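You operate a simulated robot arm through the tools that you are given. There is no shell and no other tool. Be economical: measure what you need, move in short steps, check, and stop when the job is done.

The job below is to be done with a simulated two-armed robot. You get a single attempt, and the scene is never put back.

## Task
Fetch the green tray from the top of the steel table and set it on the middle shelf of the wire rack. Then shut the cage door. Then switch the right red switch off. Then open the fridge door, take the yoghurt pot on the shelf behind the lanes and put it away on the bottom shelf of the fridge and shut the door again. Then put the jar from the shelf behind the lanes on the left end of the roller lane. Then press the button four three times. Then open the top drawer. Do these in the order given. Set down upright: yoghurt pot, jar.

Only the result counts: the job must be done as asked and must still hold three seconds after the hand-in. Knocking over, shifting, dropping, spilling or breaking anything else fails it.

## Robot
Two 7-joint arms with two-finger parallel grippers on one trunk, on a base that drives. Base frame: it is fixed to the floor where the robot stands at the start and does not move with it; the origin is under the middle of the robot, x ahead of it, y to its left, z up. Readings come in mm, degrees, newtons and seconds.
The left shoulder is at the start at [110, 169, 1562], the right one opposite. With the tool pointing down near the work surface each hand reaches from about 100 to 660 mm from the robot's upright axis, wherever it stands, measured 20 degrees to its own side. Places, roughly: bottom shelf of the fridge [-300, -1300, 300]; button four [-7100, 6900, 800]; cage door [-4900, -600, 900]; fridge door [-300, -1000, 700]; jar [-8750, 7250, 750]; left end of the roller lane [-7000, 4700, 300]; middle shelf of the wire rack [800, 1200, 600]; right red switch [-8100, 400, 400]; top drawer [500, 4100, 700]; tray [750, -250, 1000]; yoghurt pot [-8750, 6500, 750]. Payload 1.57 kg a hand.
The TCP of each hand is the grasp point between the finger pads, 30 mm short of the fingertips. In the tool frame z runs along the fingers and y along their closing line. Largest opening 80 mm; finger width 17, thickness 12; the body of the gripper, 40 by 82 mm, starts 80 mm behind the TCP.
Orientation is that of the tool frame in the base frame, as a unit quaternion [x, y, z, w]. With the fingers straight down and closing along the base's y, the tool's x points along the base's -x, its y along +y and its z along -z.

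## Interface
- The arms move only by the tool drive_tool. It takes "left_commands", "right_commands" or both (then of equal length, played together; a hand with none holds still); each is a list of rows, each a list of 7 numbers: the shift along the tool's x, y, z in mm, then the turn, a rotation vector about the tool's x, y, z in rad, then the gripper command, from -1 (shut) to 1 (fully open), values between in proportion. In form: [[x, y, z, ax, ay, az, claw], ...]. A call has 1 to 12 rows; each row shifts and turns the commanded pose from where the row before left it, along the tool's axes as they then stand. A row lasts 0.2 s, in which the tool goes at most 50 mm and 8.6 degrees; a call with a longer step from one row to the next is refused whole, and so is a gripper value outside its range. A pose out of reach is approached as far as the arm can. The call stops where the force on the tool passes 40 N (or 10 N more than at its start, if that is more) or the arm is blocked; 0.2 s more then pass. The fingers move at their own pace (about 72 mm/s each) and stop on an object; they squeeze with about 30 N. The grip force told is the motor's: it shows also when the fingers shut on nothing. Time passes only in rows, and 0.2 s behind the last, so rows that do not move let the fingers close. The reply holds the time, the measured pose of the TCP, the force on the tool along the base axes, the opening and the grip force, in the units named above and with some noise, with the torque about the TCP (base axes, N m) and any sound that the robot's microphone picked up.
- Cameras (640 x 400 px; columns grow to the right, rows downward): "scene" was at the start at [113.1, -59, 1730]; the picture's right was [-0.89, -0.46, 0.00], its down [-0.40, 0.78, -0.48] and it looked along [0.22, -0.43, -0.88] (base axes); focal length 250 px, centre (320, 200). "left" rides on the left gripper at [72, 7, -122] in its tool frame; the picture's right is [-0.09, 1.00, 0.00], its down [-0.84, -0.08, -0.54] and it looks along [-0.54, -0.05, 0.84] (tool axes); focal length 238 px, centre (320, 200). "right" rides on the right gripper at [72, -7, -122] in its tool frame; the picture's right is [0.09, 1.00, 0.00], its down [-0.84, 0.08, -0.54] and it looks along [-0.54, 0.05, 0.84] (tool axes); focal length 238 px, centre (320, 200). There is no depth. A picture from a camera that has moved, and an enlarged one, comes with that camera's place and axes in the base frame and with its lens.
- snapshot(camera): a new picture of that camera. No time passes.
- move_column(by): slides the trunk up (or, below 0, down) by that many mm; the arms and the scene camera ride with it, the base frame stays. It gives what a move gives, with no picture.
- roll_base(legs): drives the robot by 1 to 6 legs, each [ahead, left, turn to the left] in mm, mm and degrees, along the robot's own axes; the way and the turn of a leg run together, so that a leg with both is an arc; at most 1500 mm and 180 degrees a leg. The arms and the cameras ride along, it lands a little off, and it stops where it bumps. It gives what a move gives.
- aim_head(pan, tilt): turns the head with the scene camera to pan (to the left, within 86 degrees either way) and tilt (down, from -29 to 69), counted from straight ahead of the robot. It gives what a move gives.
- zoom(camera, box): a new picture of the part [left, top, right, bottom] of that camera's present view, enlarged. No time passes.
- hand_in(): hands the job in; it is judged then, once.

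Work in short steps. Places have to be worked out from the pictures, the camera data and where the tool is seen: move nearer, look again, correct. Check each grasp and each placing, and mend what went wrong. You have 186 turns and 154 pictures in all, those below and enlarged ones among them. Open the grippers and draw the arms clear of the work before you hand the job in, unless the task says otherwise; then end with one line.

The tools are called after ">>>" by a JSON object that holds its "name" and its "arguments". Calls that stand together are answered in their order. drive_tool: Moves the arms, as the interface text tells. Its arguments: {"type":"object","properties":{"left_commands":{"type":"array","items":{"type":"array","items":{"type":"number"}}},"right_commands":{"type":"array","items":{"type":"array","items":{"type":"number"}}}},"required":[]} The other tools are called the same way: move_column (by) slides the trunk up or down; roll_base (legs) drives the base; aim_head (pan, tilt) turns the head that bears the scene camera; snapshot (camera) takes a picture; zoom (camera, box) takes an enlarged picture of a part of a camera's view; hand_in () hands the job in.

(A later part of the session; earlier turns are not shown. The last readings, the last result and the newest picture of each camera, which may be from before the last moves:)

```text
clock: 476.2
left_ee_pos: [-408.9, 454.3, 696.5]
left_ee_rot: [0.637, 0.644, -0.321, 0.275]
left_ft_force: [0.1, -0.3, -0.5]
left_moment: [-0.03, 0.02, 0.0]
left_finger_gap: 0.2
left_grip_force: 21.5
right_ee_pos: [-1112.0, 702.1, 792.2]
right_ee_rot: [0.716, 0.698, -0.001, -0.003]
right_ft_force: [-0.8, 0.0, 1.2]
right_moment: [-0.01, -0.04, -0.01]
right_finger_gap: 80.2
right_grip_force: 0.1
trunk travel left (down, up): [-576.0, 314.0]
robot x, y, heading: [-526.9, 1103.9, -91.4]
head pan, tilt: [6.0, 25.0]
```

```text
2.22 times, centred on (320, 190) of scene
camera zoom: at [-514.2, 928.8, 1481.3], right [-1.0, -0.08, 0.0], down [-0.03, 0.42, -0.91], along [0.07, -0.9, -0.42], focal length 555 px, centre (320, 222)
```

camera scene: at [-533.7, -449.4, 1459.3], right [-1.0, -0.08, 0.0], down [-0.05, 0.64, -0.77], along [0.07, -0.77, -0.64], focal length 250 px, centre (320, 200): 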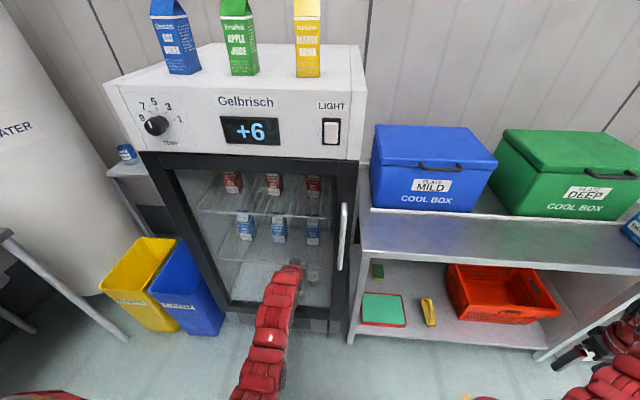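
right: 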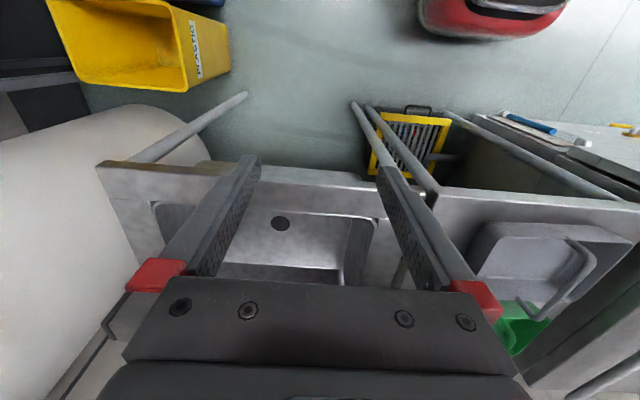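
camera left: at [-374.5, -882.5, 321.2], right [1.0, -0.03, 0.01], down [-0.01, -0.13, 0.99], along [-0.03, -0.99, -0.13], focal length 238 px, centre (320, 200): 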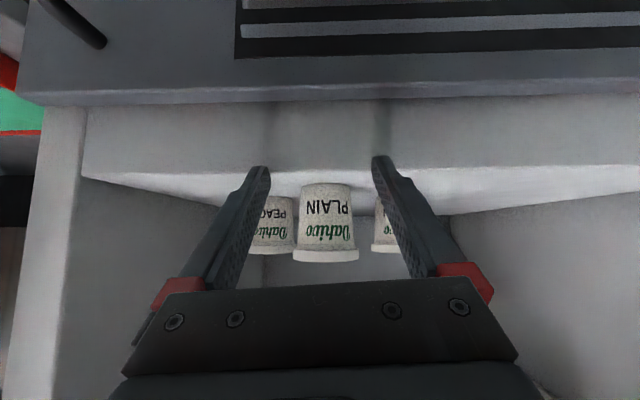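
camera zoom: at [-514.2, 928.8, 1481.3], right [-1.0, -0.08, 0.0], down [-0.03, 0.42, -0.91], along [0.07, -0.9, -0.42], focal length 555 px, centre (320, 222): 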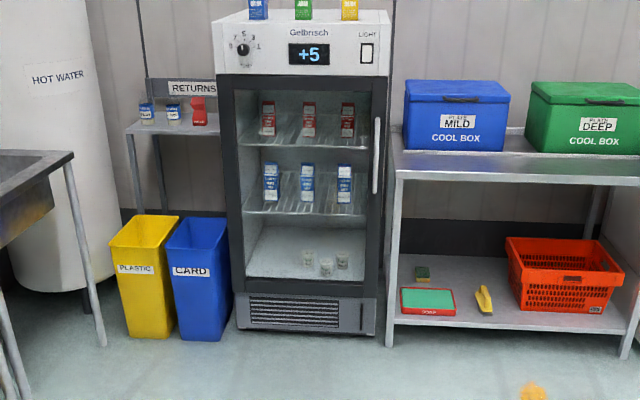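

Three pots stand inside, door shut, +5. Now the jar: I drive back toward the lanes' right end.

>>> {"name": "roll_base", "arguments": {"legs": [[0, 0, -139.6], [1500, 0, 0], [1500, 0, 0], [1500, 0, 0], [1500, 0, 0], [1500, 0, 0]]}}

>>> {"name": "drive_tool", "arguments": {"left_commands": [[0, 0, 0, 0, 0.126, 0, 1], [0, 0, 0, 0, 0.126, 0, 1], [0, 0, 0, 0, 0.126, 0, 1], [0, 0, 0, 0, 0.126, 0, 1], [0, 0, 0, 0, 0.126, 0, 1], [0, 0, 0, 0, 0.126, 0, 1], [0, 0, 0, 0, 0.126, 0, 1]]}}

>>> {"name": "aim_head", "arguments": {"pan": 20, "tilt": 20}}

>>> {"name": "snapshot", "arguments": {"camera": "scene"}}

```text
clock: 517.4
left_ee_pos: [-5859.2, 7241.3, 696.0]
left_ee_rot: [0.829, -0.364, -0.373, -0.201]
left_ft_force: [0.4, 0.7, -1.0]
left_moment: [0.02, 0.0, -0.03]
left_finger_gap: 0.0
left_grip_force: 21.0
right_ee_pos: [-5171.6, 7526.4, 792.3]
right_ee_rot: [0.909, -0.417, 0.003, -0.001]
right_ft_force: [0.3, -0.5, -0.5]
right_moment: [0.01, -0.01, 0.01]
right_finger_gap: 80.0
right_grip_force: 0.1
trunk travel left (down, up): [-576.0, 314.0]
robot x, y, heading: [-5340.4, 6836.6, 130.5]
head pan, tilt: [6.0, 25.0]
```

```text
clock: 519.0
left_ee_pos: [-5858.9, 7242.5, 696.4]
left_ee_rot: [0.909, -0.415, 0.019, -0.026]
left_ft_force: [0.4, 0.8, -0.4]
left_moment: [0.02, -0.02, -0.02]
left_finger_gap: 79.7
left_grip_force: 0.1
right_ee_pos: [-5171.4, 7526.2, 792.1]
right_ee_rot: [0.909, -0.418, 0.003, -0.002]
right_ft_force: [-0.1, -0.7, 0.4]
right_moment: [-0.01, 0.02, 0.0]
right_finger_gap: 79.8
right_grip_force: 0.0
trunk travel left (down, up): [-576.0, 314.0]
robot x, y, heading: [-5343.3, 6834.1, 130.7]
head pan, tilt: [6.0, 25.0]
```

```text
clock: 519.8
left_ee_pos: [-5859.5, 7242.3, 696.8]
left_ee_rot: [0.909, -0.415, 0.017, -0.026]
left_ft_force: [-0.5, -0.2, -0.6]
left_moment: [0.01, -0.02, 0.0]
left_finger_gap: 79.8
left_grip_force: 0.0
right_ee_pos: [-5170.3, 7525.8, 791.6]
right_ee_rot: [0.908, -0.419, 0.003, -0.003]
right_ft_force: [-0.1, 0.5, -0.3]
right_moment: [-0.01, -0.02, 0.02]
right_finger_gap: 80.2
right_grip_force: 0.0
trunk travel left (down, up): [-576.0, 314.0]
robot x, y, heading: [-5338.6, 6836.7, 130.9]
head pan, tilt: [20.0, 20.0]
```

```text
50 pictures are left
camera scene: at [-5472.9, 6941.0, 1489.4], right [0.49, 0.87, 0.0], down [0.3, -0.17, -0.94], along [-0.82, 0.46, -0.34], focal length 250 px, centre (320, 200)
```

scene: 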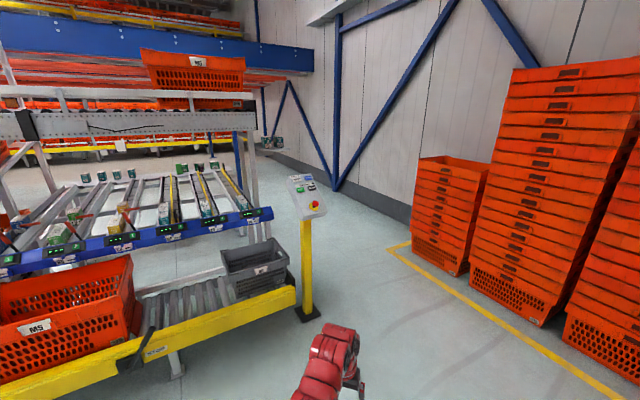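

While here, I zoom on the pick-to-light modules to identify "button four".

>>> {"name": "zoom", "arguments": {"camera": "scene", "box": [90, 190, 290, 270]}}

>>> {"name": "zoom", "arguments": {"camera": "scene", "box": [270, 160, 350, 220]}}

```text
3.20 times, centred on (190, 230) of scene
camera zoom: at [-5472.9, 6941.0, 1489.4], right [0.49, 0.87, 0.0], down [0.3, -0.17, -0.94], along [-0.82, 0.46, -0.34], focal length 800 px, centre (736, 104)
```

zoom: 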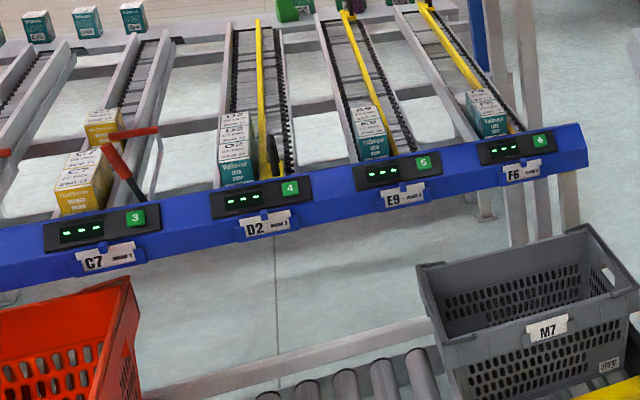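

```text
6.67 times, centred on (310, 190) of scene
camera zoom: at [-5472.9, 6941.0, 1489.4], right [0.49, 0.87, 0.0], down [0.3, -0.17, -0.94], along [-0.82, 0.46, -0.34], focal length 1666 px, centre (387, 267)
```

zoom: 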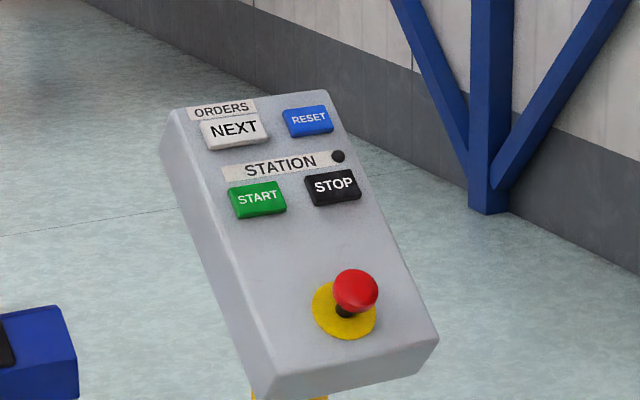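

Button four is the green "4" by D2, ≈(-7137, 6873, 800). Now I go round the back to the jar.

>>> {"name": "roll_base", "arguments": {"legs": [[1000, 0, 0], [700, 0, 0], [0, 0, 49.1], [1400, 0, 0], [1400, 0, 0], [0, 0, 90]]}}

>>> {"name": "move_column", "arguments": {"by": 300}}

>>> {"name": "roll_base", "arguments": {"legs": [[0, -200, 0], [0, 0, 90]]}}

```text
clock: 547.8
left_ee_pos: [-9114.5, 7467.0, 696.2]
left_ee_rot: [0.686, 0.727, -0.019, -0.026]
left_ft_force: [-0.7, -0.4, -0.8]
left_moment: [-0.03, 0.03, 0.0]
left_finger_gap: 80.2
left_grip_force: 0.0
right_ee_pos: [-9833.0, 7662.5, 791.8]
right_ee_rot: [0.688, 0.726, -0.001, -0.004]
right_ft_force: [0.4, 0.2, 0.1]
right_moment: [-0.02, 0.0, -0.03]
right_finger_gap: 80.3
right_grip_force: 0.0
trunk travel left (down, up): [-576.0, 314.0]
robot x, y, heading: [-9274.6, 8104.7, -86.9]
head pan, tilt: [20.0, 20.0]
```

```text
clock: 550.8
left_ee_pos: [-9113.5, 7466.2, 995.1]
left_ee_rot: [0.686, 0.727, -0.019, -0.026]
left_ft_force: [-0.1, 1.1, -0.5]
left_moment: [-0.02, 0.01, -0.01]
left_finger_gap: 80.1
left_grip_force: 0.1
right_ee_pos: [-9833.3, 7661.9, 1092.0]
right_ee_rot: [0.688, 0.725, -0.001, -0.003]
right_ft_force: [0.1, 0.4, -0.6]
right_moment: [0.01, -0.01, 0.0]
right_finger_gap: 80.0
right_grip_force: 0.2
trunk travel left (down, up): [-876.0, 14.0]
robot x, y, heading: [-9275.1, 8105.1, -86.7]
head pan, tilt: [20.0, 20.0]
```

```text
clock: 556.1
left_ee_pos: [-8833.4, 8238.8, 996.4]
left_ee_rot: [-0.015, 0.999, -0.031, -0.005]
left_ft_force: [0.1, 0.3, -0.1]
left_moment: [0.01, -0.04, -0.02]
left_finger_gap: 80.1
left_grip_force: 0.1
right_ee_pos: [-9048.2, 7524.6, 1091.6]
right_ee_rot: [-0.012, 1.0, -0.004, -0.002]
right_ft_force: [-0.2, -1.2, -0.3]
right_moment: [-0.03, -0.02, 0.0]
right_finger_gap: 80.1
right_grip_force: 0.0
trunk travel left (down, up): [-876.0, 14.0]
robot x, y, heading: [-9474.3, 8100.2, 1.3]
head pan, tilt: [20.0, 20.0]
```

I slide right to line up with the jar and look.

>>> {"name": "roll_base", "arguments": {"legs": [[0, -1090, -1.3]]}}

>>> {"name": "aim_head", "arguments": {"pan": 5, "tilt": 50}}

>>> {"name": "snapshot", "arguments": {"camera": "scene"}}

>>> {"name": "snapshot", "arguments": {"camera": "left"}}

```text
clock: 561.8
left_ee_pos: [-8819.3, 7120.8, 996.4]
left_ee_rot: [0.001, 0.999, -0.033, -0.005]
left_ft_force: [0.5, -0.5, -0.3]
left_moment: [0.01, 0.0, 0.05]
left_finger_gap: 79.9
left_grip_force: 0.1
right_ee_pos: [-9058.3, 6413.6, 1094.2]
right_ee_rot: [0.005, 1.0, -0.004, -0.002]
right_ft_force: [-0.5, -0.3, -0.6]
right_moment: [-0.03, 0.02, -0.02]
right_finger_gap: 80.2
right_grip_force: 0.0
trunk travel left (down, up): [-876.0, 14.0]
robot x, y, heading: [-9469.1, 6998.0, -0.2]
head pan, tilt: [20.0, 20.0]
```

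```text
clock: 562.7
left_ee_pos: [-8819.4, 7120.3, 995.2]
left_ee_rot: [0.002, 0.999, -0.032, -0.005]
left_ft_force: [0.8, 0.5, -0.3]
left_moment: [-0.01, 0.0, 0.04]
left_finger_gap: 79.9
left_grip_force: 0.1
right_ee_pos: [-9057.9, 6413.8, 1091.8]
right_ee_rot: [0.004, 1.0, -0.004, -0.001]
right_ft_force: [0.2, -0.4, -0.1]
right_moment: [0.0, -0.02, 0.0]
right_finger_gap: 79.5
right_grip_force: 0.1
trunk travel left (down, up): [-876.0, 14.0]
robot x, y, heading: [-9469.0, 6999.0, -0.3]
head pan, tilt: [5.0, 50.0]
```

```text
47 pictures are left
camera scene: at [-9306.1, 7002.3, 1744.0], right [0.08, -1.0, 0.0], down [-0.76, -0.06, -0.64], along [0.64, 0.05, -0.77], focal length 250 px, centre (320, 200)
```

scene: 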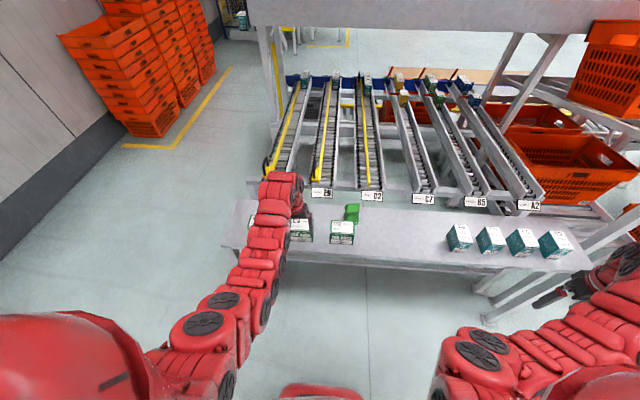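

```text
46 pictures are left
camera left: at [-8890.1, 7135.1, 1118.4], right [0.1, 0.99, -0.06], down [0.84, -0.05, 0.54], along [0.53, -0.11, -0.84], focal length 238 px, centre (320, 200)
```

left: 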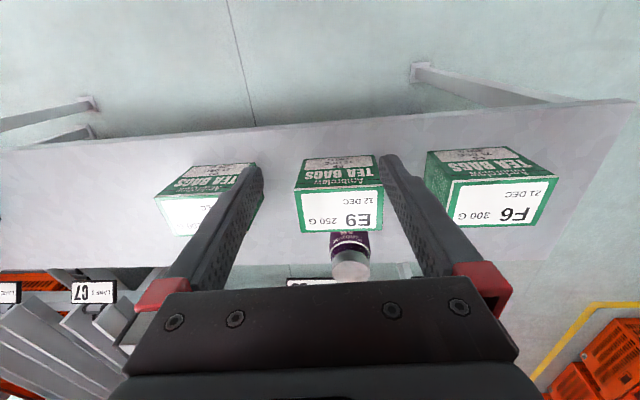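

Jar lid at ≈(-8640, 7137, 897). I straighten the hand's 4° roll, move over the jar and look.

>>> {"name": "drive_tool", "arguments": {"left_commands": [[0, 8, 0, -0.066, 0, 0, 1], [0, 8, 0, 0, 0, 0, 1]]}}

>>> {"name": "roll_base", "arguments": {"legs": [[178, 0, 0]]}}

>>> {"name": "snapshot", "arguments": {"camera": "left"}}

```text
clock: 563.3
left_ee_pos: [-8818.8, 7135.8, 995.5]
left_ee_rot: [0.001, 1.0, 0.001, -0.005]
left_ft_force: [-0.2, 0.9, 0.1]
left_moment: [0.01, 0.01, -0.03]
left_finger_gap: 80.1
left_grip_force: 0.1
right_ee_pos: [-9057.8, 6414.5, 1093.6]
right_ee_rot: [0.004, 1.0, -0.004, -0.002]
right_ft_force: [-0.2, 0.8, -0.7]
right_moment: [-0.01, -0.02, -0.01]
right_finger_gap: 79.9
right_grip_force: 0.1
trunk travel left (down, up): [-876.0, 14.0]
robot x, y, heading: [-9462.3, 6995.3, -0.5]
head pan, tilt: [5.0, 50.0]
```

```text
clock: 564.8
left_ee_pos: [-8640.7, 7135.6, 996.2]
left_ee_rot: [0.0, 1.0, 0.001, -0.006]
left_ft_force: [-0.7, -0.2, 0.5]
left_moment: [0.0, -0.02, -0.03]
left_finger_gap: 79.8
left_grip_force: 0.2
right_ee_pos: [-8878.6, 6413.2, 1092.9]
right_ee_rot: [0.004, 1.0, -0.003, -0.001]
right_ft_force: [-0.5, 0.1, 0.6]
right_moment: [-0.01, -0.01, 0.0]
right_finger_gap: 80.1
right_grip_force: 0.1
trunk travel left (down, up): [-876.0, 14.0]
robot x, y, heading: [-9287.8, 6996.3, -0.7]
head pan, tilt: [5.0, 50.0]
```

```text
45 pictures are left
camera left: at [-8711.7, 7142.4, 1119.3], right [0.09, 1.0, 0.0], down [0.84, -0.08, 0.53], along [0.53, -0.05, -0.85], focal length 238 px, centre (320, 200)
```

left: 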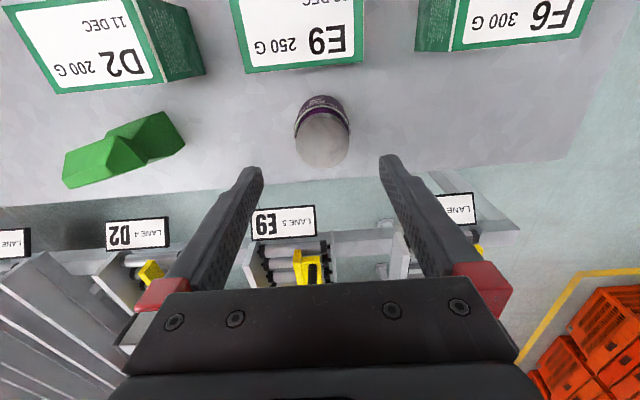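

Well centred above the jar. I lower 130 mm in steps and close.

>>> {"name": "drive_tool", "arguments": {"left_commands": [[0, 2, 35, 0, 0, 0, 1], [0, 0, 35, 0, 0, 0, 1], [0, 0, 25, 0, 0, 0, 1]]}}

>>> {"name": "snapshot", "arguments": {"camera": "left"}}

```text
clock: 565.6
left_ee_pos: [-8638.0, 7138.8, 899.0]
left_ee_rot: [0.001, 1.0, 0.001, -0.005]
left_ft_force: [-0.3, -0.6, 1.3]
left_moment: [0.0, -0.01, -0.04]
left_finger_gap: 79.9
left_grip_force: 0.0
right_ee_pos: [-8876.1, 6414.7, 1091.2]
right_ee_rot: [0.003, 1.0, -0.004, -0.002]
right_ft_force: [0.5, 0.3, 0.3]
right_moment: [0.01, 0.02, 0.0]
right_finger_gap: 79.8
right_grip_force: 0.1
trunk travel left (down, up): [-876.0, 14.0]
robot x, y, heading: [-9290.4, 6998.2, -0.2]
head pan, tilt: [5.0, 50.0]
```

```text
44 pictures are left
camera left: at [-8708.9, 7145.8, 1023.3], right [0.09, 1.0, 0.0], down [0.84, -0.08, 0.53], along [0.53, -0.05, -0.85], focal length 238 px, centre (320, 200)
```

left: 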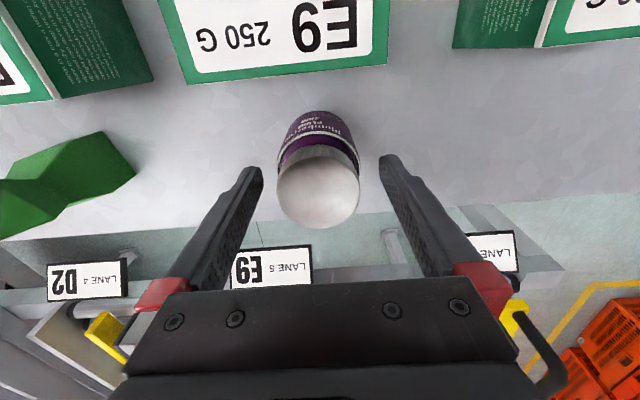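

>>> {"name": "drive_tool", "arguments": {"left_commands": [[0, -1, 20, 0, 0, 0, 1], [0, 0, 17, 0, 0, 0, 1], [0, 0, 0, 0, 0, 0, -1], [0, 0, 0, 0, 0, 0, -1], [0, 0, 0, 0, 0, 0, -1]]}}

>>> {"name": "drive_tool", "arguments": {"left_commands": [[0, 0, -10, 0, 0, 0, -1], [0, 0, -30, 0, 0, 0, -1], [0, 0, -40, 0, 0, 0, -1], [0, 0, -40, 0, 0, 0, -1]]}}

>>> {"name": "snapshot", "arguments": {"camera": "left"}}

```text
clock: 566.8
left_ee_pos: [-8644.7, 7138.2, 875.3]
left_ee_rot: [0.001, 1.0, 0.001, -0.006]
left_ft_force: [-0.2, 0.2, 0.4]
left_moment: [0.02, -0.04, 0.04]
left_finger_gap: 58.9
left_grip_force: 30.1
left hand out of reach, approached as far as the arm can: row 2
right_ee_pos: [-8877.1, 6413.6, 1092.4]
right_ee_rot: [0.004, 1.0, -0.004, -0.001]
right_ft_force: [0.3, -0.4, 0.4]
right_moment: [0.01, -0.01, 0.01]
right_finger_gap: 79.9
right_grip_force: 0.1
trunk travel left (down, up): [-876.0, 14.0]
robot x, y, heading: [-9286.0, 6996.4, -0.2]
head pan, tilt: [5.0, 50.0]
```

```text
clock: 567.8
left_ee_pos: [-8646.5, 7135.8, 994.8]
left_ee_rot: [0.001, 1.0, 0.001, -0.007]
left_ft_force: [0.3, 0.4, -3.8]
left_moment: [0.02, 0.02, 0.0]
left_finger_gap: 59.0
left_grip_force: 29.6
right_ee_pos: [-8877.5, 6412.6, 1092.2]
right_ee_rot: [0.004, 1.0, -0.003, -0.002]
right_ft_force: [-0.2, -1.1, -0.6]
right_moment: [-0.01, 0.0, 0.01]
right_finger_gap: 80.0
right_grip_force: 0.0
trunk travel left (down, up): [-876.0, 14.0]
robot x, y, heading: [-9287.3, 6993.2, -0.4]
head pan, tilt: [5.0, 50.0]
```

```text
43 pictures are left
camera left: at [-8717.3, 7143.3, 1118.5], right [0.09, 1.0, 0.0], down [0.84, -0.08, 0.53], along [0.53, -0.05, -0.85], focal length 238 px, centre (320, 200)
```

left: 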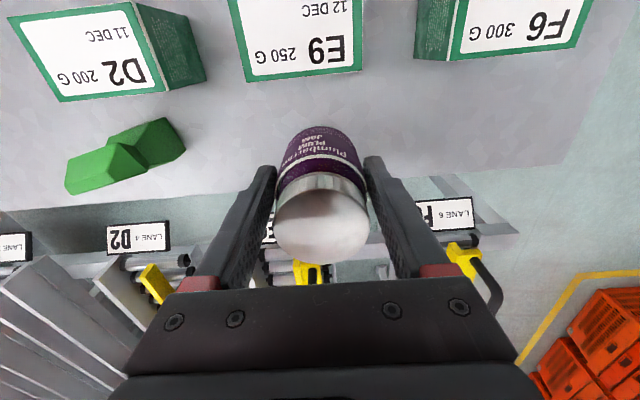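

Jar lifted (bottom ≈914). I raise the trunk the remaining bit and back out over the boxes, then drive round to the front of the lanes.

>>> {"name": "move_column", "arguments": {"by": 13}}

>>> {"name": "roll_base", "arguments": {"legs": [[-330, 0, 0.4], [0, 1330, 0], [1500, 0, 0], [1500, 0, 0], [1000, 0, 0]]}}

>>> {"name": "snapshot", "arguments": {"camera": "left"}}

```text
clock: 568.4
left_ee_pos: [-8646.3, 7136.2, 1008.2]
left_ee_rot: [0.001, 1.0, 0.001, -0.006]
left_ft_force: [0.4, -0.2, -3.8]
left_moment: [0.0, 0.03, -0.01]
left_finger_gap: 59.0
left_grip_force: 29.6
right_ee_pos: [-8876.0, 6415.0, 1105.3]
right_ee_rot: [0.003, 1.0, -0.004, -0.001]
right_ft_force: [0.0, 0.2, 0.2]
right_moment: [0.02, 0.0, -0.01]
right_finger_gap: 79.9
right_grip_force: 0.0
trunk travel left (down, up): [-889.0, 1.0]
robot x, y, heading: [-9284.6, 6996.5, -0.4]
head pan, tilt: [5.0, 50.0]
```

```text
clock: 585.2
left_ee_pos: [-7362.1, 8443.8, 1005.3]
left_ee_rot: [0.0, 1.0, 0.001, -0.009]
left_ft_force: [0.5, -0.1, -3.8]
left_moment: [-0.02, 0.05, -0.01]
left_finger_gap: 58.9
left_grip_force: 29.9
right_ee_pos: [-7599.0, 7719.5, 1103.7]
right_ee_rot: [0.008, 1.0, -0.002, -0.01]
right_ft_force: [-9.6, -5.3, -1.5]
right_moment: [0.51, -0.84, -0.3]
right_finger_gap: 79.7
right_grip_force: 0.1
trunk travel left (down, up): [-889.0, 1.0]
robot x, y, heading: [-8002.2, 8300.9, -0.4]
head pan, tilt: [5.0, 50.0]
stopped in leg 4: the force on the tool passed its limit at 77 N (the readings are from after the stop); the commanded pose is now the measured one
```

```text
42 pictures are left
camera left: at [-7431.8, 8451.2, 1129.6], right [0.09, 1.0, 0.0], down [0.85, -0.08, 0.53], along [0.53, -0.05, -0.85], focal length 238 px, centre (320, 200)
```

left: 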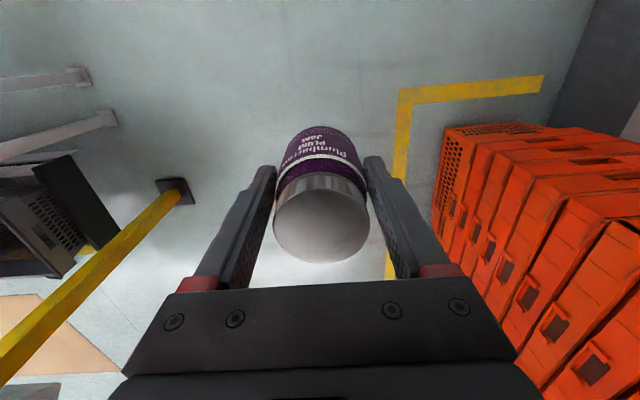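

The right hand bumped something at (-7599, 7719, 1104). I look before moving.

>>> {"name": "snapshot", "arguments": {"camera": "right"}}

>>> {"name": "aim_head", "arguments": {"pan": -50, "tilt": 35}}

>>> {"name": "snapshot", "arguments": {"camera": "scene"}}

```text
41 pictures are left
camera right: at [-7665.5, 7712.9, 1226.0], right [-0.08, 1.0, 0.0], down [0.85, 0.07, 0.53], along [0.52, 0.04, -0.85], focal length 238 px, centre (320, 200)
```

right: 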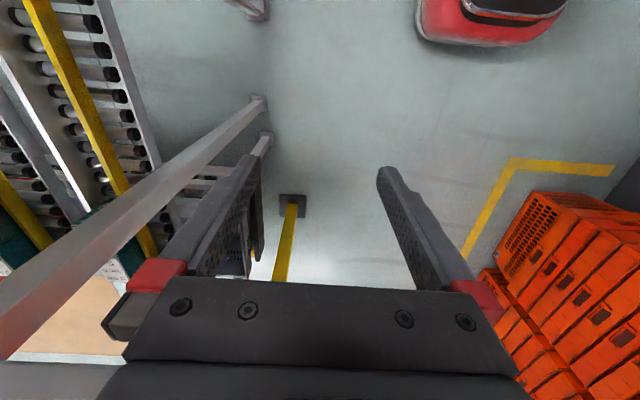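

```text
clock: 586.5
left_ee_pos: [-7363.3, 8443.6, 1007.3]
left_ee_rot: [0.0, 1.0, 0.001, -0.006]
left_ft_force: [0.1, -0.1, -2.8]
left_moment: [-0.03, 0.05, -0.03]
left_finger_gap: 58.9
left_grip_force: 30.2
right_ee_pos: [-7596.4, 7720.5, 1104.5]
right_ee_rot: [0.005, 1.0, -0.001, -0.007]
right_ft_force: [-5.2, -1.1, -0.1]
right_moment: [0.12, -0.59, -0.11]
right_finger_gap: 80.0
right_grip_force: 0.0
trunk travel left (down, up): [-889.0, 1.0]
robot x, y, heading: [-7999.2, 8304.9, -0.3]
head pan, tilt: [-50.0, 35.0]
```

```text
40 pictures are left
camera scene: at [-7862.8, 8233.2, 1778.7], right [-0.77, -0.64, 0.0], down [-0.37, 0.44, -0.82], along [0.52, -0.63, -0.57], focal length 250 px, centre (320, 200)
```

scene: 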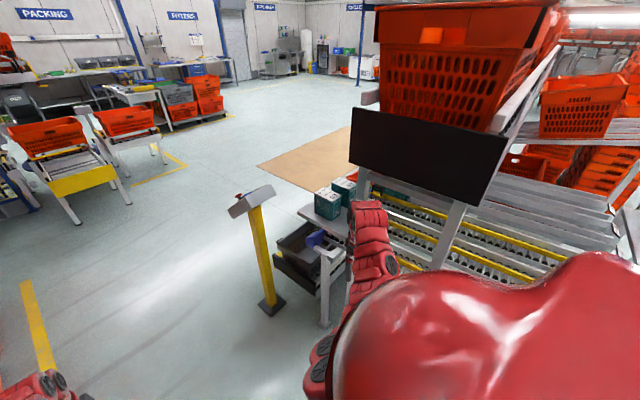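

The right hand touched the side-shelf structure; the cans there still stand. I back up, tuck the right hand inward by 250 mm, shift slightly left and proceed.

>>> {"name": "roll_base", "arguments": {"legs": [[-200, 0, 0.3]]}}

>>> {"name": "drive_tool", "arguments": {"right_commands": [[0, 40, 0, 0, 0, 0, -1], [0, 40, 0, 0, 0, 0, -1], [0, 40, 0, 0, 0, 0, -1], [0, 40, 0, 0, 0, 0, -1], [0, 40, 0, 0, 0, 0, -1], [0, 40, 0, 0, 0, 0, -1]]}}

>>> {"name": "snapshot", "arguments": {"camera": "scene"}}

```text
clock: 588.1
left_ee_pos: [-7560.9, 8446.8, 1007.2]
left_ee_rot: [-0.002, 1.0, 0.001, -0.007]
left_ft_force: [0.3, 0.0, -3.2]
left_moment: [-0.01, 0.08, 0.01]
left_finger_gap: 58.7
left_grip_force: 29.9
right_ee_pos: [-7792.3, 7722.2, 1103.3]
right_ee_rot: [0.002, 1.0, -0.002, -0.009]
right_ft_force: [0.3, 0.1, -0.3]
right_moment: [0.02, 0.04, 0.0]
right_finger_gap: 80.0
right_grip_force: 0.0
trunk travel left (down, up): [-889.0, 1.0]
robot x, y, heading: [-8201.6, 8302.9, 0.5]
head pan, tilt: [-50.0, 35.0]
```

```text
clock: 589.5
left_ee_pos: [-7562.4, 8448.3, 1008.6]
left_ee_rot: [-0.003, 1.0, 0.001, -0.006]
left_ft_force: [0.1, 0.4, -3.6]
left_moment: [-0.04, 0.03, -0.03]
left_finger_gap: 58.8
left_grip_force: 29.8
right_ee_pos: [-7785.6, 7954.5, 1071.6]
right_ee_rot: [0.004, 1.0, -0.002, -0.007]
right_ft_force: [-0.2, -0.2, 0.3]
right_moment: [-0.01, 0.0, 0.0]
right_finger_gap: 0.0
right_grip_force: 21.1
right hand out of reach, approached as far as the arm can: row 1, 2, 3
trunk travel left (down, up): [-889.0, 1.0]
robot x, y, heading: [-8202.2, 8302.0, -0.1]
head pan, tilt: [-50.0, 35.0]
```

```text
39 pictures are left
camera scene: at [-8060.8, 8235.6, 1778.6], right [-0.77, -0.64, 0.0], down [-0.37, 0.44, -0.82], along [0.53, -0.63, -0.57], focal length 250 px, centre (320, 200)
```

scene: 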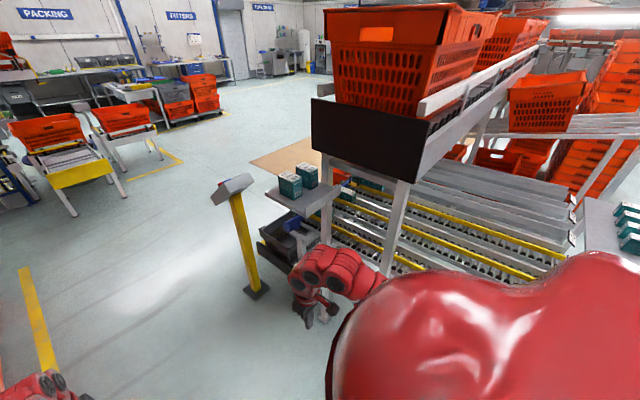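

Clear now. I drive past the end of the lanes and down the front to about (-5500, 4880).

>>> {"name": "roll_base", "arguments": {"legs": [[1400, 80, 0], [1300, 0, 0], [0, 0, -90], [1500, 0, 0], [1500, 0, 0], [500, 0, 0]]}}

>>> {"name": "aim_head", "arguments": {"pan": -70, "tilt": 30}}

>>> {"name": "snapshot", "arguments": {"camera": "scene"}}

```text
clock: 623.3
left_ee_pos: [-5415.3, 4234.1, 1008.4]
left_ee_rot: [0.716, 0.698, 0.005, -0.003]
left_ft_force: [0.4, -0.1, -3.0]
left_moment: [0.04, -0.02, 0.0]
left_finger_gap: 58.6
left_grip_force: 30.5
right_ee_pos: [-5902.0, 4471.6, 1071.4]
right_ee_rot: [0.72, 0.694, 0.004, -0.005]
right_ft_force: [0.5, 0.0, -0.2]
right_moment: [-0.01, 0.02, 0.01]
right_finger_gap: 0.0
right_grip_force: 21.3
trunk travel left (down, up): [-889.0, 1.0]
robot x, y, heading: [-5541.7, 4878.9, -91.6]
head pan, tilt: [-50.0, 35.0]
```

```text
clock: 624.1
left_ee_pos: [-5414.8, 4233.1, 1007.6]
left_ee_rot: [0.716, 0.698, 0.006, -0.004]
left_ft_force: [-0.1, -0.1, -4.1]
left_moment: [0.03, 0.01, 0.01]
left_finger_gap: 58.9
left_grip_force: 29.8
right_ee_pos: [-5901.8, 4471.9, 1073.0]
right_ee_rot: [0.72, 0.694, 0.005, -0.005]
right_ft_force: [-0.5, 0.2, 0.0]
right_moment: [0.03, -0.01, 0.0]
right_finger_gap: 0.0
right_grip_force: 21.3
trunk travel left (down, up): [-889.0, 1.0]
robot x, y, heading: [-5542.0, 4878.0, -91.7]
head pan, tilt: [-70.0, 30.0]
```

```text
38 pictures are left
camera scene: at [-5625.7, 4766.0, 1786.3], right [-0.31, 0.95, 0.0], down [0.47, 0.16, -0.87], along [-0.82, -0.27, -0.5], focal length 250 px, centre (320, 200)
```

scene: 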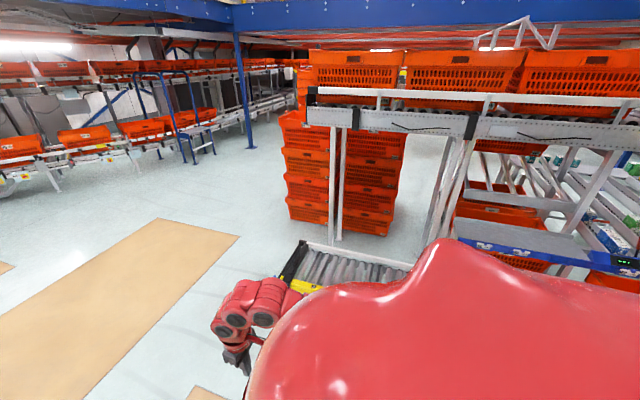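

The roller lane's left end starts at y≈4065, x −6794…−7210. I turn to face it and come closer.

>>> {"name": "roll_base", "arguments": {"legs": [[0, 0, -88.3], [500, 330, 0]]}}

>>> {"name": "aim_head", "arguments": {"pan": 5, "tilt": 50}}

>>> {"name": "snapshot", "arguments": {"camera": "scene"}}

```text
clock: 631.3
left_ee_pos: [-6686.0, 4424.0, 1008.4]
left_ee_rot: [1.0, -0.009, 0.007, 0.001]
left_ft_force: [-0.2, -0.9, -2.7]
left_moment: [-0.03, -0.04, 0.03]
left_finger_gap: 58.9
left_grip_force: 30.0
right_ee_pos: [-6452.3, 4912.9, 1071.2]
right_ee_rot: [1.0, -0.014, 0.006, -0.002]
right_ft_force: [0.4, -1.0, -0.7]
right_moment: [-0.01, 0.0, -0.01]
right_finger_gap: 0.0
right_grip_force: 21.3
trunk travel left (down, up): [-889.0, 1.0]
robot x, y, heading: [-6043.2, 4555.5, 178.6]
head pan, tilt: [-70.0, 30.0]
```

```text
clock: 632.8
left_ee_pos: [-6687.0, 4424.5, 1007.4]
left_ee_rot: [1.0, -0.008, 0.007, 0.001]
left_ft_force: [0.7, 1.2, -4.3]
left_moment: [0.0, -0.01, 0.0]
left_finger_gap: 59.0
left_grip_force: 30.0
right_ee_pos: [-6452.6, 4912.1, 1071.3]
right_ee_rot: [1.0, -0.014, 0.005, -0.001]
right_ft_force: [-0.8, -0.4, 0.6]
right_moment: [-0.01, -0.05, 0.0]
right_finger_gap: 0.0
right_grip_force: 21.6
trunk travel left (down, up): [-889.0, 1.0]
robot x, y, heading: [-6045.8, 4553.1, 178.9]
head pan, tilt: [5.0, 50.0]
```

```text
37 pictures are left
camera scene: at [-6200.1, 4549.7, 1756.9], right [-0.07, 1.0, 0.0], down [0.76, 0.05, -0.64], along [-0.64, -0.04, -0.77], focal length 250 px, centre (320, 200)
```

scene: 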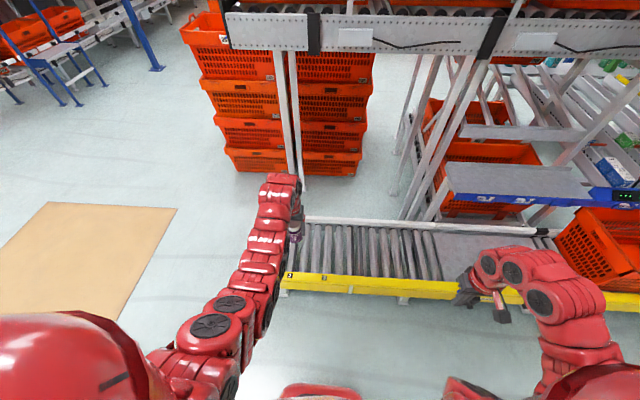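

I zoom on the roller section to judge where a jar can stand.

>>> {"name": "zoom", "arguments": {"camera": "scene", "box": [280, 200, 460, 310]}}

```text
3.56 times, centred on (370, 255) of scene
camera zoom: at [-6200.1, 4549.7, 1756.9], right [-0.07, 1.0, 0.0], down [0.76, 0.05, -0.64], along [-0.64, -0.04, -0.77], focal length 889 px, centre (142, 4)
```

zoom: 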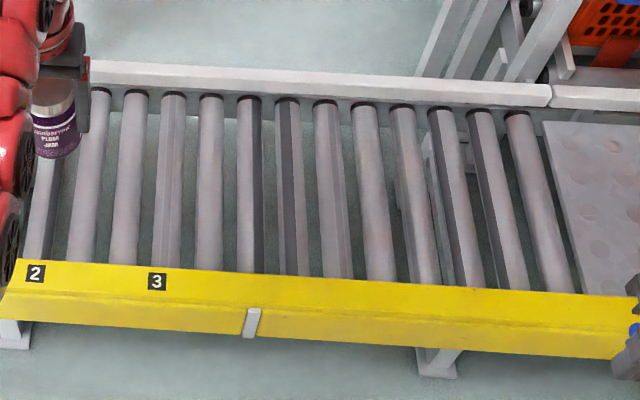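

Rollers: ~70 mm pitch, ~47 mm diameter; the jar should straddle one gap. I move over the lane (hand x≈-7000, y≈4600) and lower the trunk 400.

>>> {"name": "roll_base", "arguments": {"legs": [[315, -175, 1.2]]}}

>>> {"name": "move_column", "arguments": {"by": -400}}

>>> {"name": "snapshot", "arguments": {"camera": "left"}}

>>> {"name": "snapshot", "arguments": {"camera": "scene"}}

```text
clock: 635.1
left_ee_pos: [-6998.5, 4588.6, 1007.1]
left_ee_rot: [1.0, 0.0, 0.006, 0.001]
left_ft_force: [0.0, -0.2, -3.4]
left_moment: [-0.02, -0.05, -0.02]
left_finger_gap: 58.8
left_grip_force: 30.3
right_ee_pos: [-6773.8, 5079.4, 1071.6]
right_ee_rot: [1.0, -0.005, 0.007, 0.0]
right_ft_force: [0.6, 0.7, 0.5]
right_moment: [0.02, 0.0, -0.01]
right_finger_gap: 0.0
right_grip_force: 21.4
trunk travel left (down, up): [-889.0, 1.0]
robot x, y, heading: [-6360.2, 4727.9, 179.7]
head pan, tilt: [5.0, 50.0]
```

```text
clock: 638.9
left_ee_pos: [-6999.1, 4588.0, 607.2]
left_ee_rot: [1.0, 0.0, 0.007, 0.001]
left_ft_force: [0.0, 0.3, -3.3]
left_moment: [0.0, -0.02, -0.01]
left_finger_gap: 58.5
left_grip_force: 30.0
right_ee_pos: [-6773.8, 5081.1, 673.4]
right_ee_rot: [1.0, -0.005, 0.006, -0.001]
right_ft_force: [0.0, 0.1, -0.5]
right_moment: [0.0, 0.02, 0.0]
right_finger_gap: 0.0
right_grip_force: 21.4
trunk travel left (down, up): [-489.0, 401.0]
robot x, y, heading: [-6359.8, 4727.4, 179.8]
head pan, tilt: [5.0, 50.0]
```

```text
35 pictures are left
camera left: at [-6928.9, 4583.1, 730.7], right [-0.09, -1.0, 0.0], down [-0.84, 0.08, 0.53], along [-0.53, 0.05, -0.85], focal length 238 px, centre (320, 200)
```

left: 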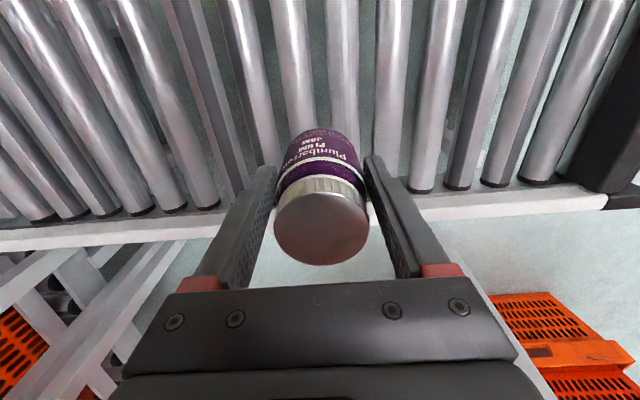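

```text
34 pictures are left
camera scene: at [-6514.6, 4723.6, 1356.9], right [-0.08, 1.0, 0.0], down [0.76, 0.06, -0.64], along [-0.64, -0.05, -0.77], focal length 250 px, centre (320, 200)
```

scene: 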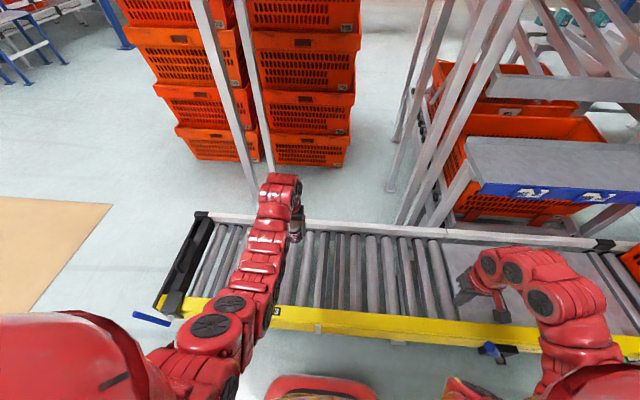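

Roller crests near the hand lie at y≈4694, 4623, 4550; the gap at y≈4659 is near the middle of the left section. I shift there and lower 170.

>>> {"name": "drive_tool", "arguments": {"left_commands": [[0, -36, 0, 0, 0, 0, -1], [0, -35, 0, 0, 0, 0, -1]]}}

>>> {"name": "move_column", "arguments": {"by": -150}}

>>> {"name": "snapshot", "arguments": {"camera": "left"}}

```text
clock: 639.5
left_ee_pos: [-6999.4, 4659.0, 606.2]
left_ee_rot: [1.0, 0.0, 0.007, 0.002]
left_ft_force: [0.0, -0.5, -4.4]
left_moment: [0.0, -0.03, -0.01]
left_finger_gap: 58.9
left_grip_force: 30.3
right_ee_pos: [-6774.4, 5080.2, 671.7]
right_ee_rot: [1.0, -0.005, 0.006, -0.001]
right_ft_force: [0.1, 0.2, 0.3]
right_moment: [-0.01, -0.02, -0.04]
right_finger_gap: 0.0
right_grip_force: 20.8
trunk travel left (down, up): [-489.0, 401.0]
robot x, y, heading: [-6362.1, 4729.5, 179.5]
head pan, tilt: [5.0, 50.0]
```

```text
clock: 641.3
left_ee_pos: [-6998.0, 4659.0, 457.2]
left_ee_rot: [1.0, 0.0, 0.007, 0.0]
left_ft_force: [0.0, -0.5, -3.3]
left_moment: [-0.03, -0.02, 0.01]
left_finger_gap: 58.8
left_grip_force: 30.2
right_ee_pos: [-6773.1, 5081.1, 521.5]
right_ee_rot: [1.0, -0.005, 0.006, -0.001]
right_ft_force: [-0.1, 0.3, -0.8]
right_moment: [0.03, 0.01, 0.01]
right_finger_gap: 0.0
right_grip_force: 20.9
trunk travel left (down, up): [-339.0, 551.0]
robot x, y, heading: [-6362.4, 4728.6, 179.7]
head pan, tilt: [5.0, 50.0]
```

```text
33 pictures are left
camera left: at [-6928.6, 4652.4, 579.6], right [-0.09, -1.0, 0.0], down [-0.84, 0.08, 0.53], along [-0.53, 0.05, -0.85], focal length 238 px, centre (320, 200)
```

left: 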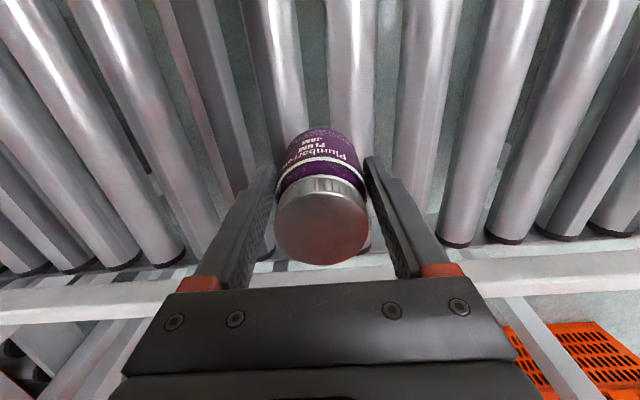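

Jar is right over the gap. I lower 30 mm, then in small steps to contact.

>>> {"name": "drive_tool", "arguments": {"left_commands": [[0, 0, 10, 0, 0, 0, -1], [0, 0, 10, 0, 0, 0, -1], [0, 0, 10, 0, 0, 0, -1], [0, 0, 4, 0, 0, 0, -1]]}}

>>> {"name": "drive_tool", "arguments": {"left_commands": [[0, 0, 4, 0, 0, 0, -1], [0, 0, 3, 0, 0, 0, -1]]}}

```text
clock: 642.3
left_ee_pos: [-6997.4, 4657.9, 420.1]
left_ee_rot: [1.0, 0.0, 0.008, 0.001]
left_ft_force: [-0.5, -0.2, -3.4]
left_moment: [0.01, -0.05, -0.02]
left_finger_gap: 58.6
left_grip_force: 30.0
right_ee_pos: [-6774.7, 5081.5, 521.4]
right_ee_rot: [1.0, -0.005, 0.006, -0.001]
right_ft_force: [-0.1, 0.2, -0.5]
right_moment: [0.05, -0.02, 0.01]
right_finger_gap: 0.0
right_grip_force: 21.1
trunk travel left (down, up): [-339.0, 551.0]
robot x, y, heading: [-6358.6, 4730.0, 179.5]
head pan, tilt: [5.0, 50.0]
```

```text
clock: 642.9
left_ee_pos: [-6998.2, 4657.9, 415.2]
left_ee_rot: [1.0, 0.0, 0.007, 0.001]
left_ft_force: [-0.1, 0.0, -3.5]
left_moment: [0.0, 0.01, 0.05]
left_finger_gap: 59.1
left_grip_force: 29.8
right_ee_pos: [-6774.3, 5081.1, 522.0]
right_ee_rot: [1.0, -0.005, 0.006, -0.001]
right_ft_force: [0.2, 0.0, 0.1]
right_moment: [-0.01, 0.02, 0.02]
right_finger_gap: 0.0
right_grip_force: 21.4
trunk travel left (down, up): [-339.0, 551.0]
robot x, y, heading: [-6359.6, 4733.0, 179.5]
head pan, tilt: [5.0, 50.0]
```

>>> {"name": "drive_tool", "arguments": {"left_commands": [[0, 0, 3, 0, 0, 0, -1], [0, 0, 3, 0, 0, 0, -1]]}}

>>> {"name": "drive_tool", "arguments": {"left_commands": [[0, 0, 3, 0, 0, 0, -1], [0, 0, 3, 0, 0, 0, -1]]}}

>>> {"name": "snapshot", "arguments": {"camera": "left"}}

```text
clock: 643.5
left_ee_pos: [-6996.9, 4658.2, 408.9]
left_ee_rot: [1.0, 0.0, 0.007, 0.001]
left_ft_force: [0.8, 0.2, -3.3]
left_moment: [0.01, -0.02, 0.0]
left_finger_gap: 58.8
left_grip_force: 29.5
right_ee_pos: [-6774.5, 5081.2, 522.6]
right_ee_rot: [1.0, -0.005, 0.006, -0.001]
right_ft_force: [-0.6, -0.7, 0.7]
right_moment: [-0.02, 0.0, -0.01]
right_finger_gap: 0.1
right_grip_force: 21.6
trunk travel left (down, up): [-339.0, 551.0]
robot x, y, heading: [-6358.2, 4726.2, 179.9]
head pan, tilt: [5.0, 50.0]
```

```text
clock: 644.1
left_ee_pos: [-6997.2, 4659.1, 404.4]
left_ee_rot: [1.0, 0.001, 0.007, 0.0]
left_ft_force: [-0.4, 0.1, -0.2]
left_moment: [0.03, 0.11, -0.02]
left_finger_gap: 58.9
left_grip_force: 30.1
right_ee_pos: [-6774.1, 5080.8, 521.9]
right_ee_rot: [1.0, -0.006, 0.007, 0.0]
right_ft_force: [-0.2, -0.3, 0.0]
right_moment: [0.01, 0.01, -0.02]
right_finger_gap: 0.0
right_grip_force: 21.2
trunk travel left (down, up): [-339.0, 551.0]
robot x, y, heading: [-6360.7, 4730.3, 179.6]
head pan, tilt: [5.0, 50.0]
```

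```text
32 pictures are left
camera left: at [-6927.4, 4652.8, 527.3], right [-0.09, -1.0, 0.0], down [-0.84, 0.08, 0.53], along [-0.53, 0.05, -0.85], focal length 238 px, centre (320, 200)
```

left: 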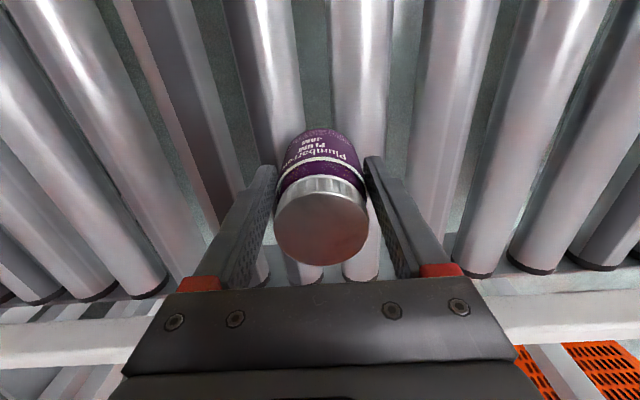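

Contact just begun (load shifted to the rollers at TCP z≈404). I press 2 mm more, open slowly and rise straight up.

>>> {"name": "drive_tool", "arguments": {"left_commands": [[0, 0, 1.5, 0, 0, 0, -1], [0, 0, 0, 0, 0, 0, 0.6], [0, 0, 0, 0, 0, 0, 0.9], [0, 0, 0, 0, 0, 0, 0.9], [0, 0, 0, 0, 0, 0, 0.9]]}}

>>> {"name": "snapshot", "arguments": {"camera": "left"}}

```text
clock: 645.3
left_ee_pos: [-6996.4, 4658.6, 402.8]
left_ee_rot: [1.0, -0.001, 0.007, 0.001]
left_ft_force: [-0.8, 0.0, 0.7]
left_moment: [0.01, 0.02, 0.02]
left_finger_gap: 76.2
left_grip_force: 0.0
right_ee_pos: [-6773.4, 5081.1, 521.1]
right_ee_rot: [1.0, -0.006, 0.006, -0.001]
right_ft_force: [-0.4, 0.7, -0.2]
right_moment: [0.02, -0.03, 0.01]
right_finger_gap: 0.0
right_grip_force: 21.5
trunk travel left (down, up): [-339.0, 551.0]
robot x, y, heading: [-6359.5, 4732.1, 179.8]
head pan, tilt: [5.0, 50.0]
```

```text
31 pictures are left
camera left: at [-6927.3, 4652.7, 525.2], right [-0.09, -1.0, 0.0], down [-0.84, 0.08, 0.53], along [-0.53, 0.05, -0.85], focal length 238 px, centre (320, 200)
```

left: 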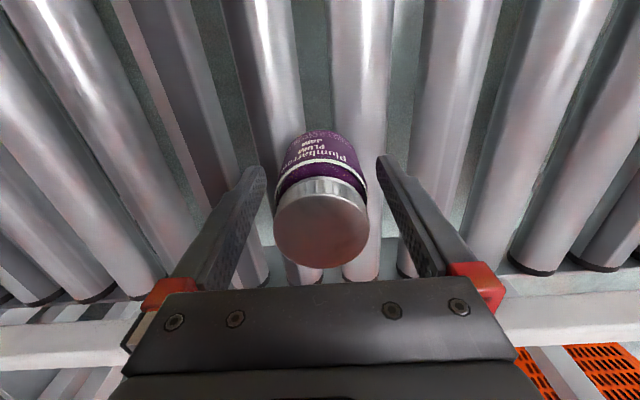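

The jar stands on its own. I rise 150 mm with the arm, then raise the trunk and re-check.

>>> {"name": "drive_tool", "arguments": {"left_commands": [[0, 0, -15, 0, 0, 0, 0.9], [0, 0, -35, 0, 0, 0, 0.9], [0, 0, -45, 0, 0, 0, 0.9], [0, 0, -45, 0, 0, 0, 0.9]]}}

>>> {"name": "move_column", "arguments": {"by": 350}}

>>> {"name": "snapshot", "arguments": {"camera": "left"}}

```text
clock: 646.3
left_ee_pos: [-6999.8, 4661.2, 542.7]
left_ee_rot: [1.0, -0.001, 0.007, 0.003]
left_ft_force: [0.7, 0.2, 0.3]
left_moment: [-0.01, -0.03, -0.01]
left_finger_gap: 75.9
left_grip_force: 0.1
right_ee_pos: [-6773.6, 5082.6, 522.4]
right_ee_rot: [1.0, -0.007, 0.006, -0.001]
right_ft_force: [0.9, -0.2, -0.4]
right_moment: [-0.05, 0.01, 0.0]
right_finger_gap: 0.3
right_grip_force: 21.4
trunk travel left (down, up): [-339.0, 551.0]
robot x, y, heading: [-6357.9, 4729.4, 179.8]
head pan, tilt: [5.0, 50.0]
```

```text
clock: 649.7
left_ee_pos: [-7000.4, 4659.7, 891.6]
left_ee_rot: [1.0, 0.0, 0.006, 0.001]
left_ft_force: [-0.8, 0.5, -0.3]
left_moment: [0.01, 0.01, -0.02]
left_finger_gap: 76.2
left_grip_force: 0.1
right_ee_pos: [-6774.1, 5080.1, 872.3]
right_ee_rot: [1.0, -0.005, 0.006, -0.001]
right_ft_force: [-0.1, -0.1, -0.2]
right_moment: [0.05, -0.01, 0.0]
right_finger_gap: 0.0
right_grip_force: 21.5
trunk travel left (down, up): [-689.0, 201.0]
robot x, y, heading: [-6360.1, 4735.3, 179.6]
head pan, tilt: [5.0, 50.0]
```

```text
30 pictures are left
camera left: at [-6930.6, 4653.9, 1013.9], right [-0.09, -1.0, 0.0], down [-0.84, 0.08, 0.53], along [-0.53, 0.05, -0.85], focal length 238 px, centre (320, 200)
```

left: 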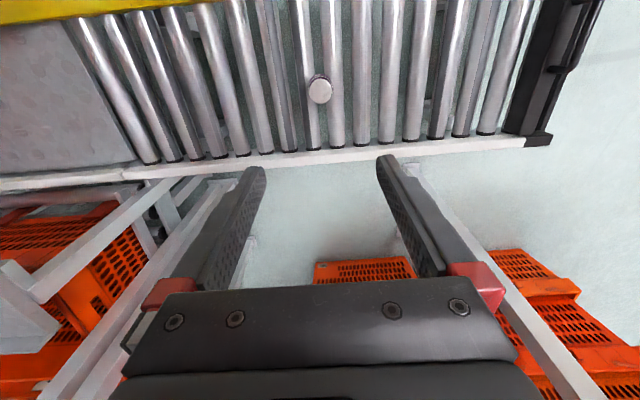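

Jar stands upright on the left part of the lane. Next, button four: I back off 250, slide right to y≈6945 and look.

>>> {"name": "roll_base", "arguments": {"legs": [[-250, 0, 0], [0, -1100, 0], [0, -1110, 0.3]]}}

>>> {"name": "aim_head", "arguments": {"pan": 0, "tilt": 38}}

>>> {"name": "snapshot", "arguments": {"camera": "scene"}}

```text
clock: 662.1
left_ee_pos: [-6770.4, 6864.5, 891.7]
left_ee_rot: [1.0, 0.015, 0.006, 0.001]
left_ft_force: [0.1, 0.6, -0.5]
left_moment: [-0.02, -0.01, -0.01]
left_finger_gap: 76.2
left_grip_force: 0.0
right_ee_pos: [-6555.6, 7292.5, 872.2]
right_ee_rot: [1.0, 0.009, 0.006, 0.0]
right_ft_force: [0.4, -0.3, -0.7]
right_moment: [-0.02, 0.01, -0.01]
right_finger_gap: 0.0
right_grip_force: 21.3
trunk travel left (down, up): [-689.0, 201.0]
robot x, y, heading: [-6131.7, 6955.7, -178.5]
head pan, tilt: [5.0, 50.0]
```

```text
clock: 662.8
left_ee_pos: [-6769.1, 6865.1, 891.7]
left_ee_rot: [1.0, 0.015, 0.007, 0.001]
left_ft_force: [0.2, 0.0, 0.4]
left_moment: [0.01, 0.01, 0.02]
left_finger_gap: 76.1
left_grip_force: 0.0
right_ee_pos: [-6555.6, 7293.3, 871.8]
right_ee_rot: [1.0, 0.009, 0.006, -0.001]
right_ft_force: [-0.3, 0.3, -0.2]
right_moment: [0.04, -0.02, 0.02]
right_finger_gap: 0.0
right_grip_force: 21.0
trunk travel left (down, up): [-689.0, 201.0]
robot x, y, heading: [-6131.4, 6953.7, -178.4]
head pan, tilt: [0.0, 38.0]
```

```text
29 pictures are left
camera scene: at [-6295.2, 6949.6, 1574.0], right [-0.03, 1.0, 0.0], down [0.62, 0.02, -0.79], along [-0.79, -0.02, -0.62], focal length 250 px, centre (320, 200)
```

scene: 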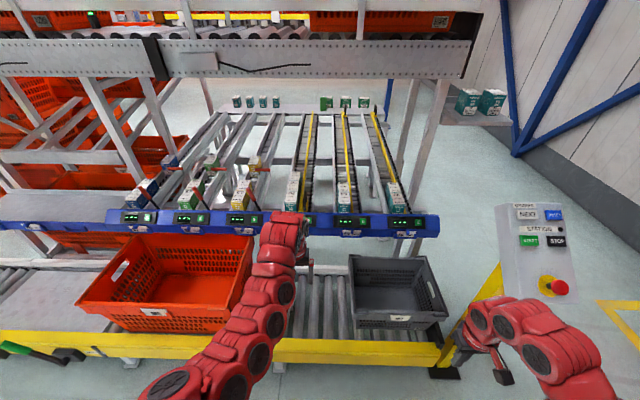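

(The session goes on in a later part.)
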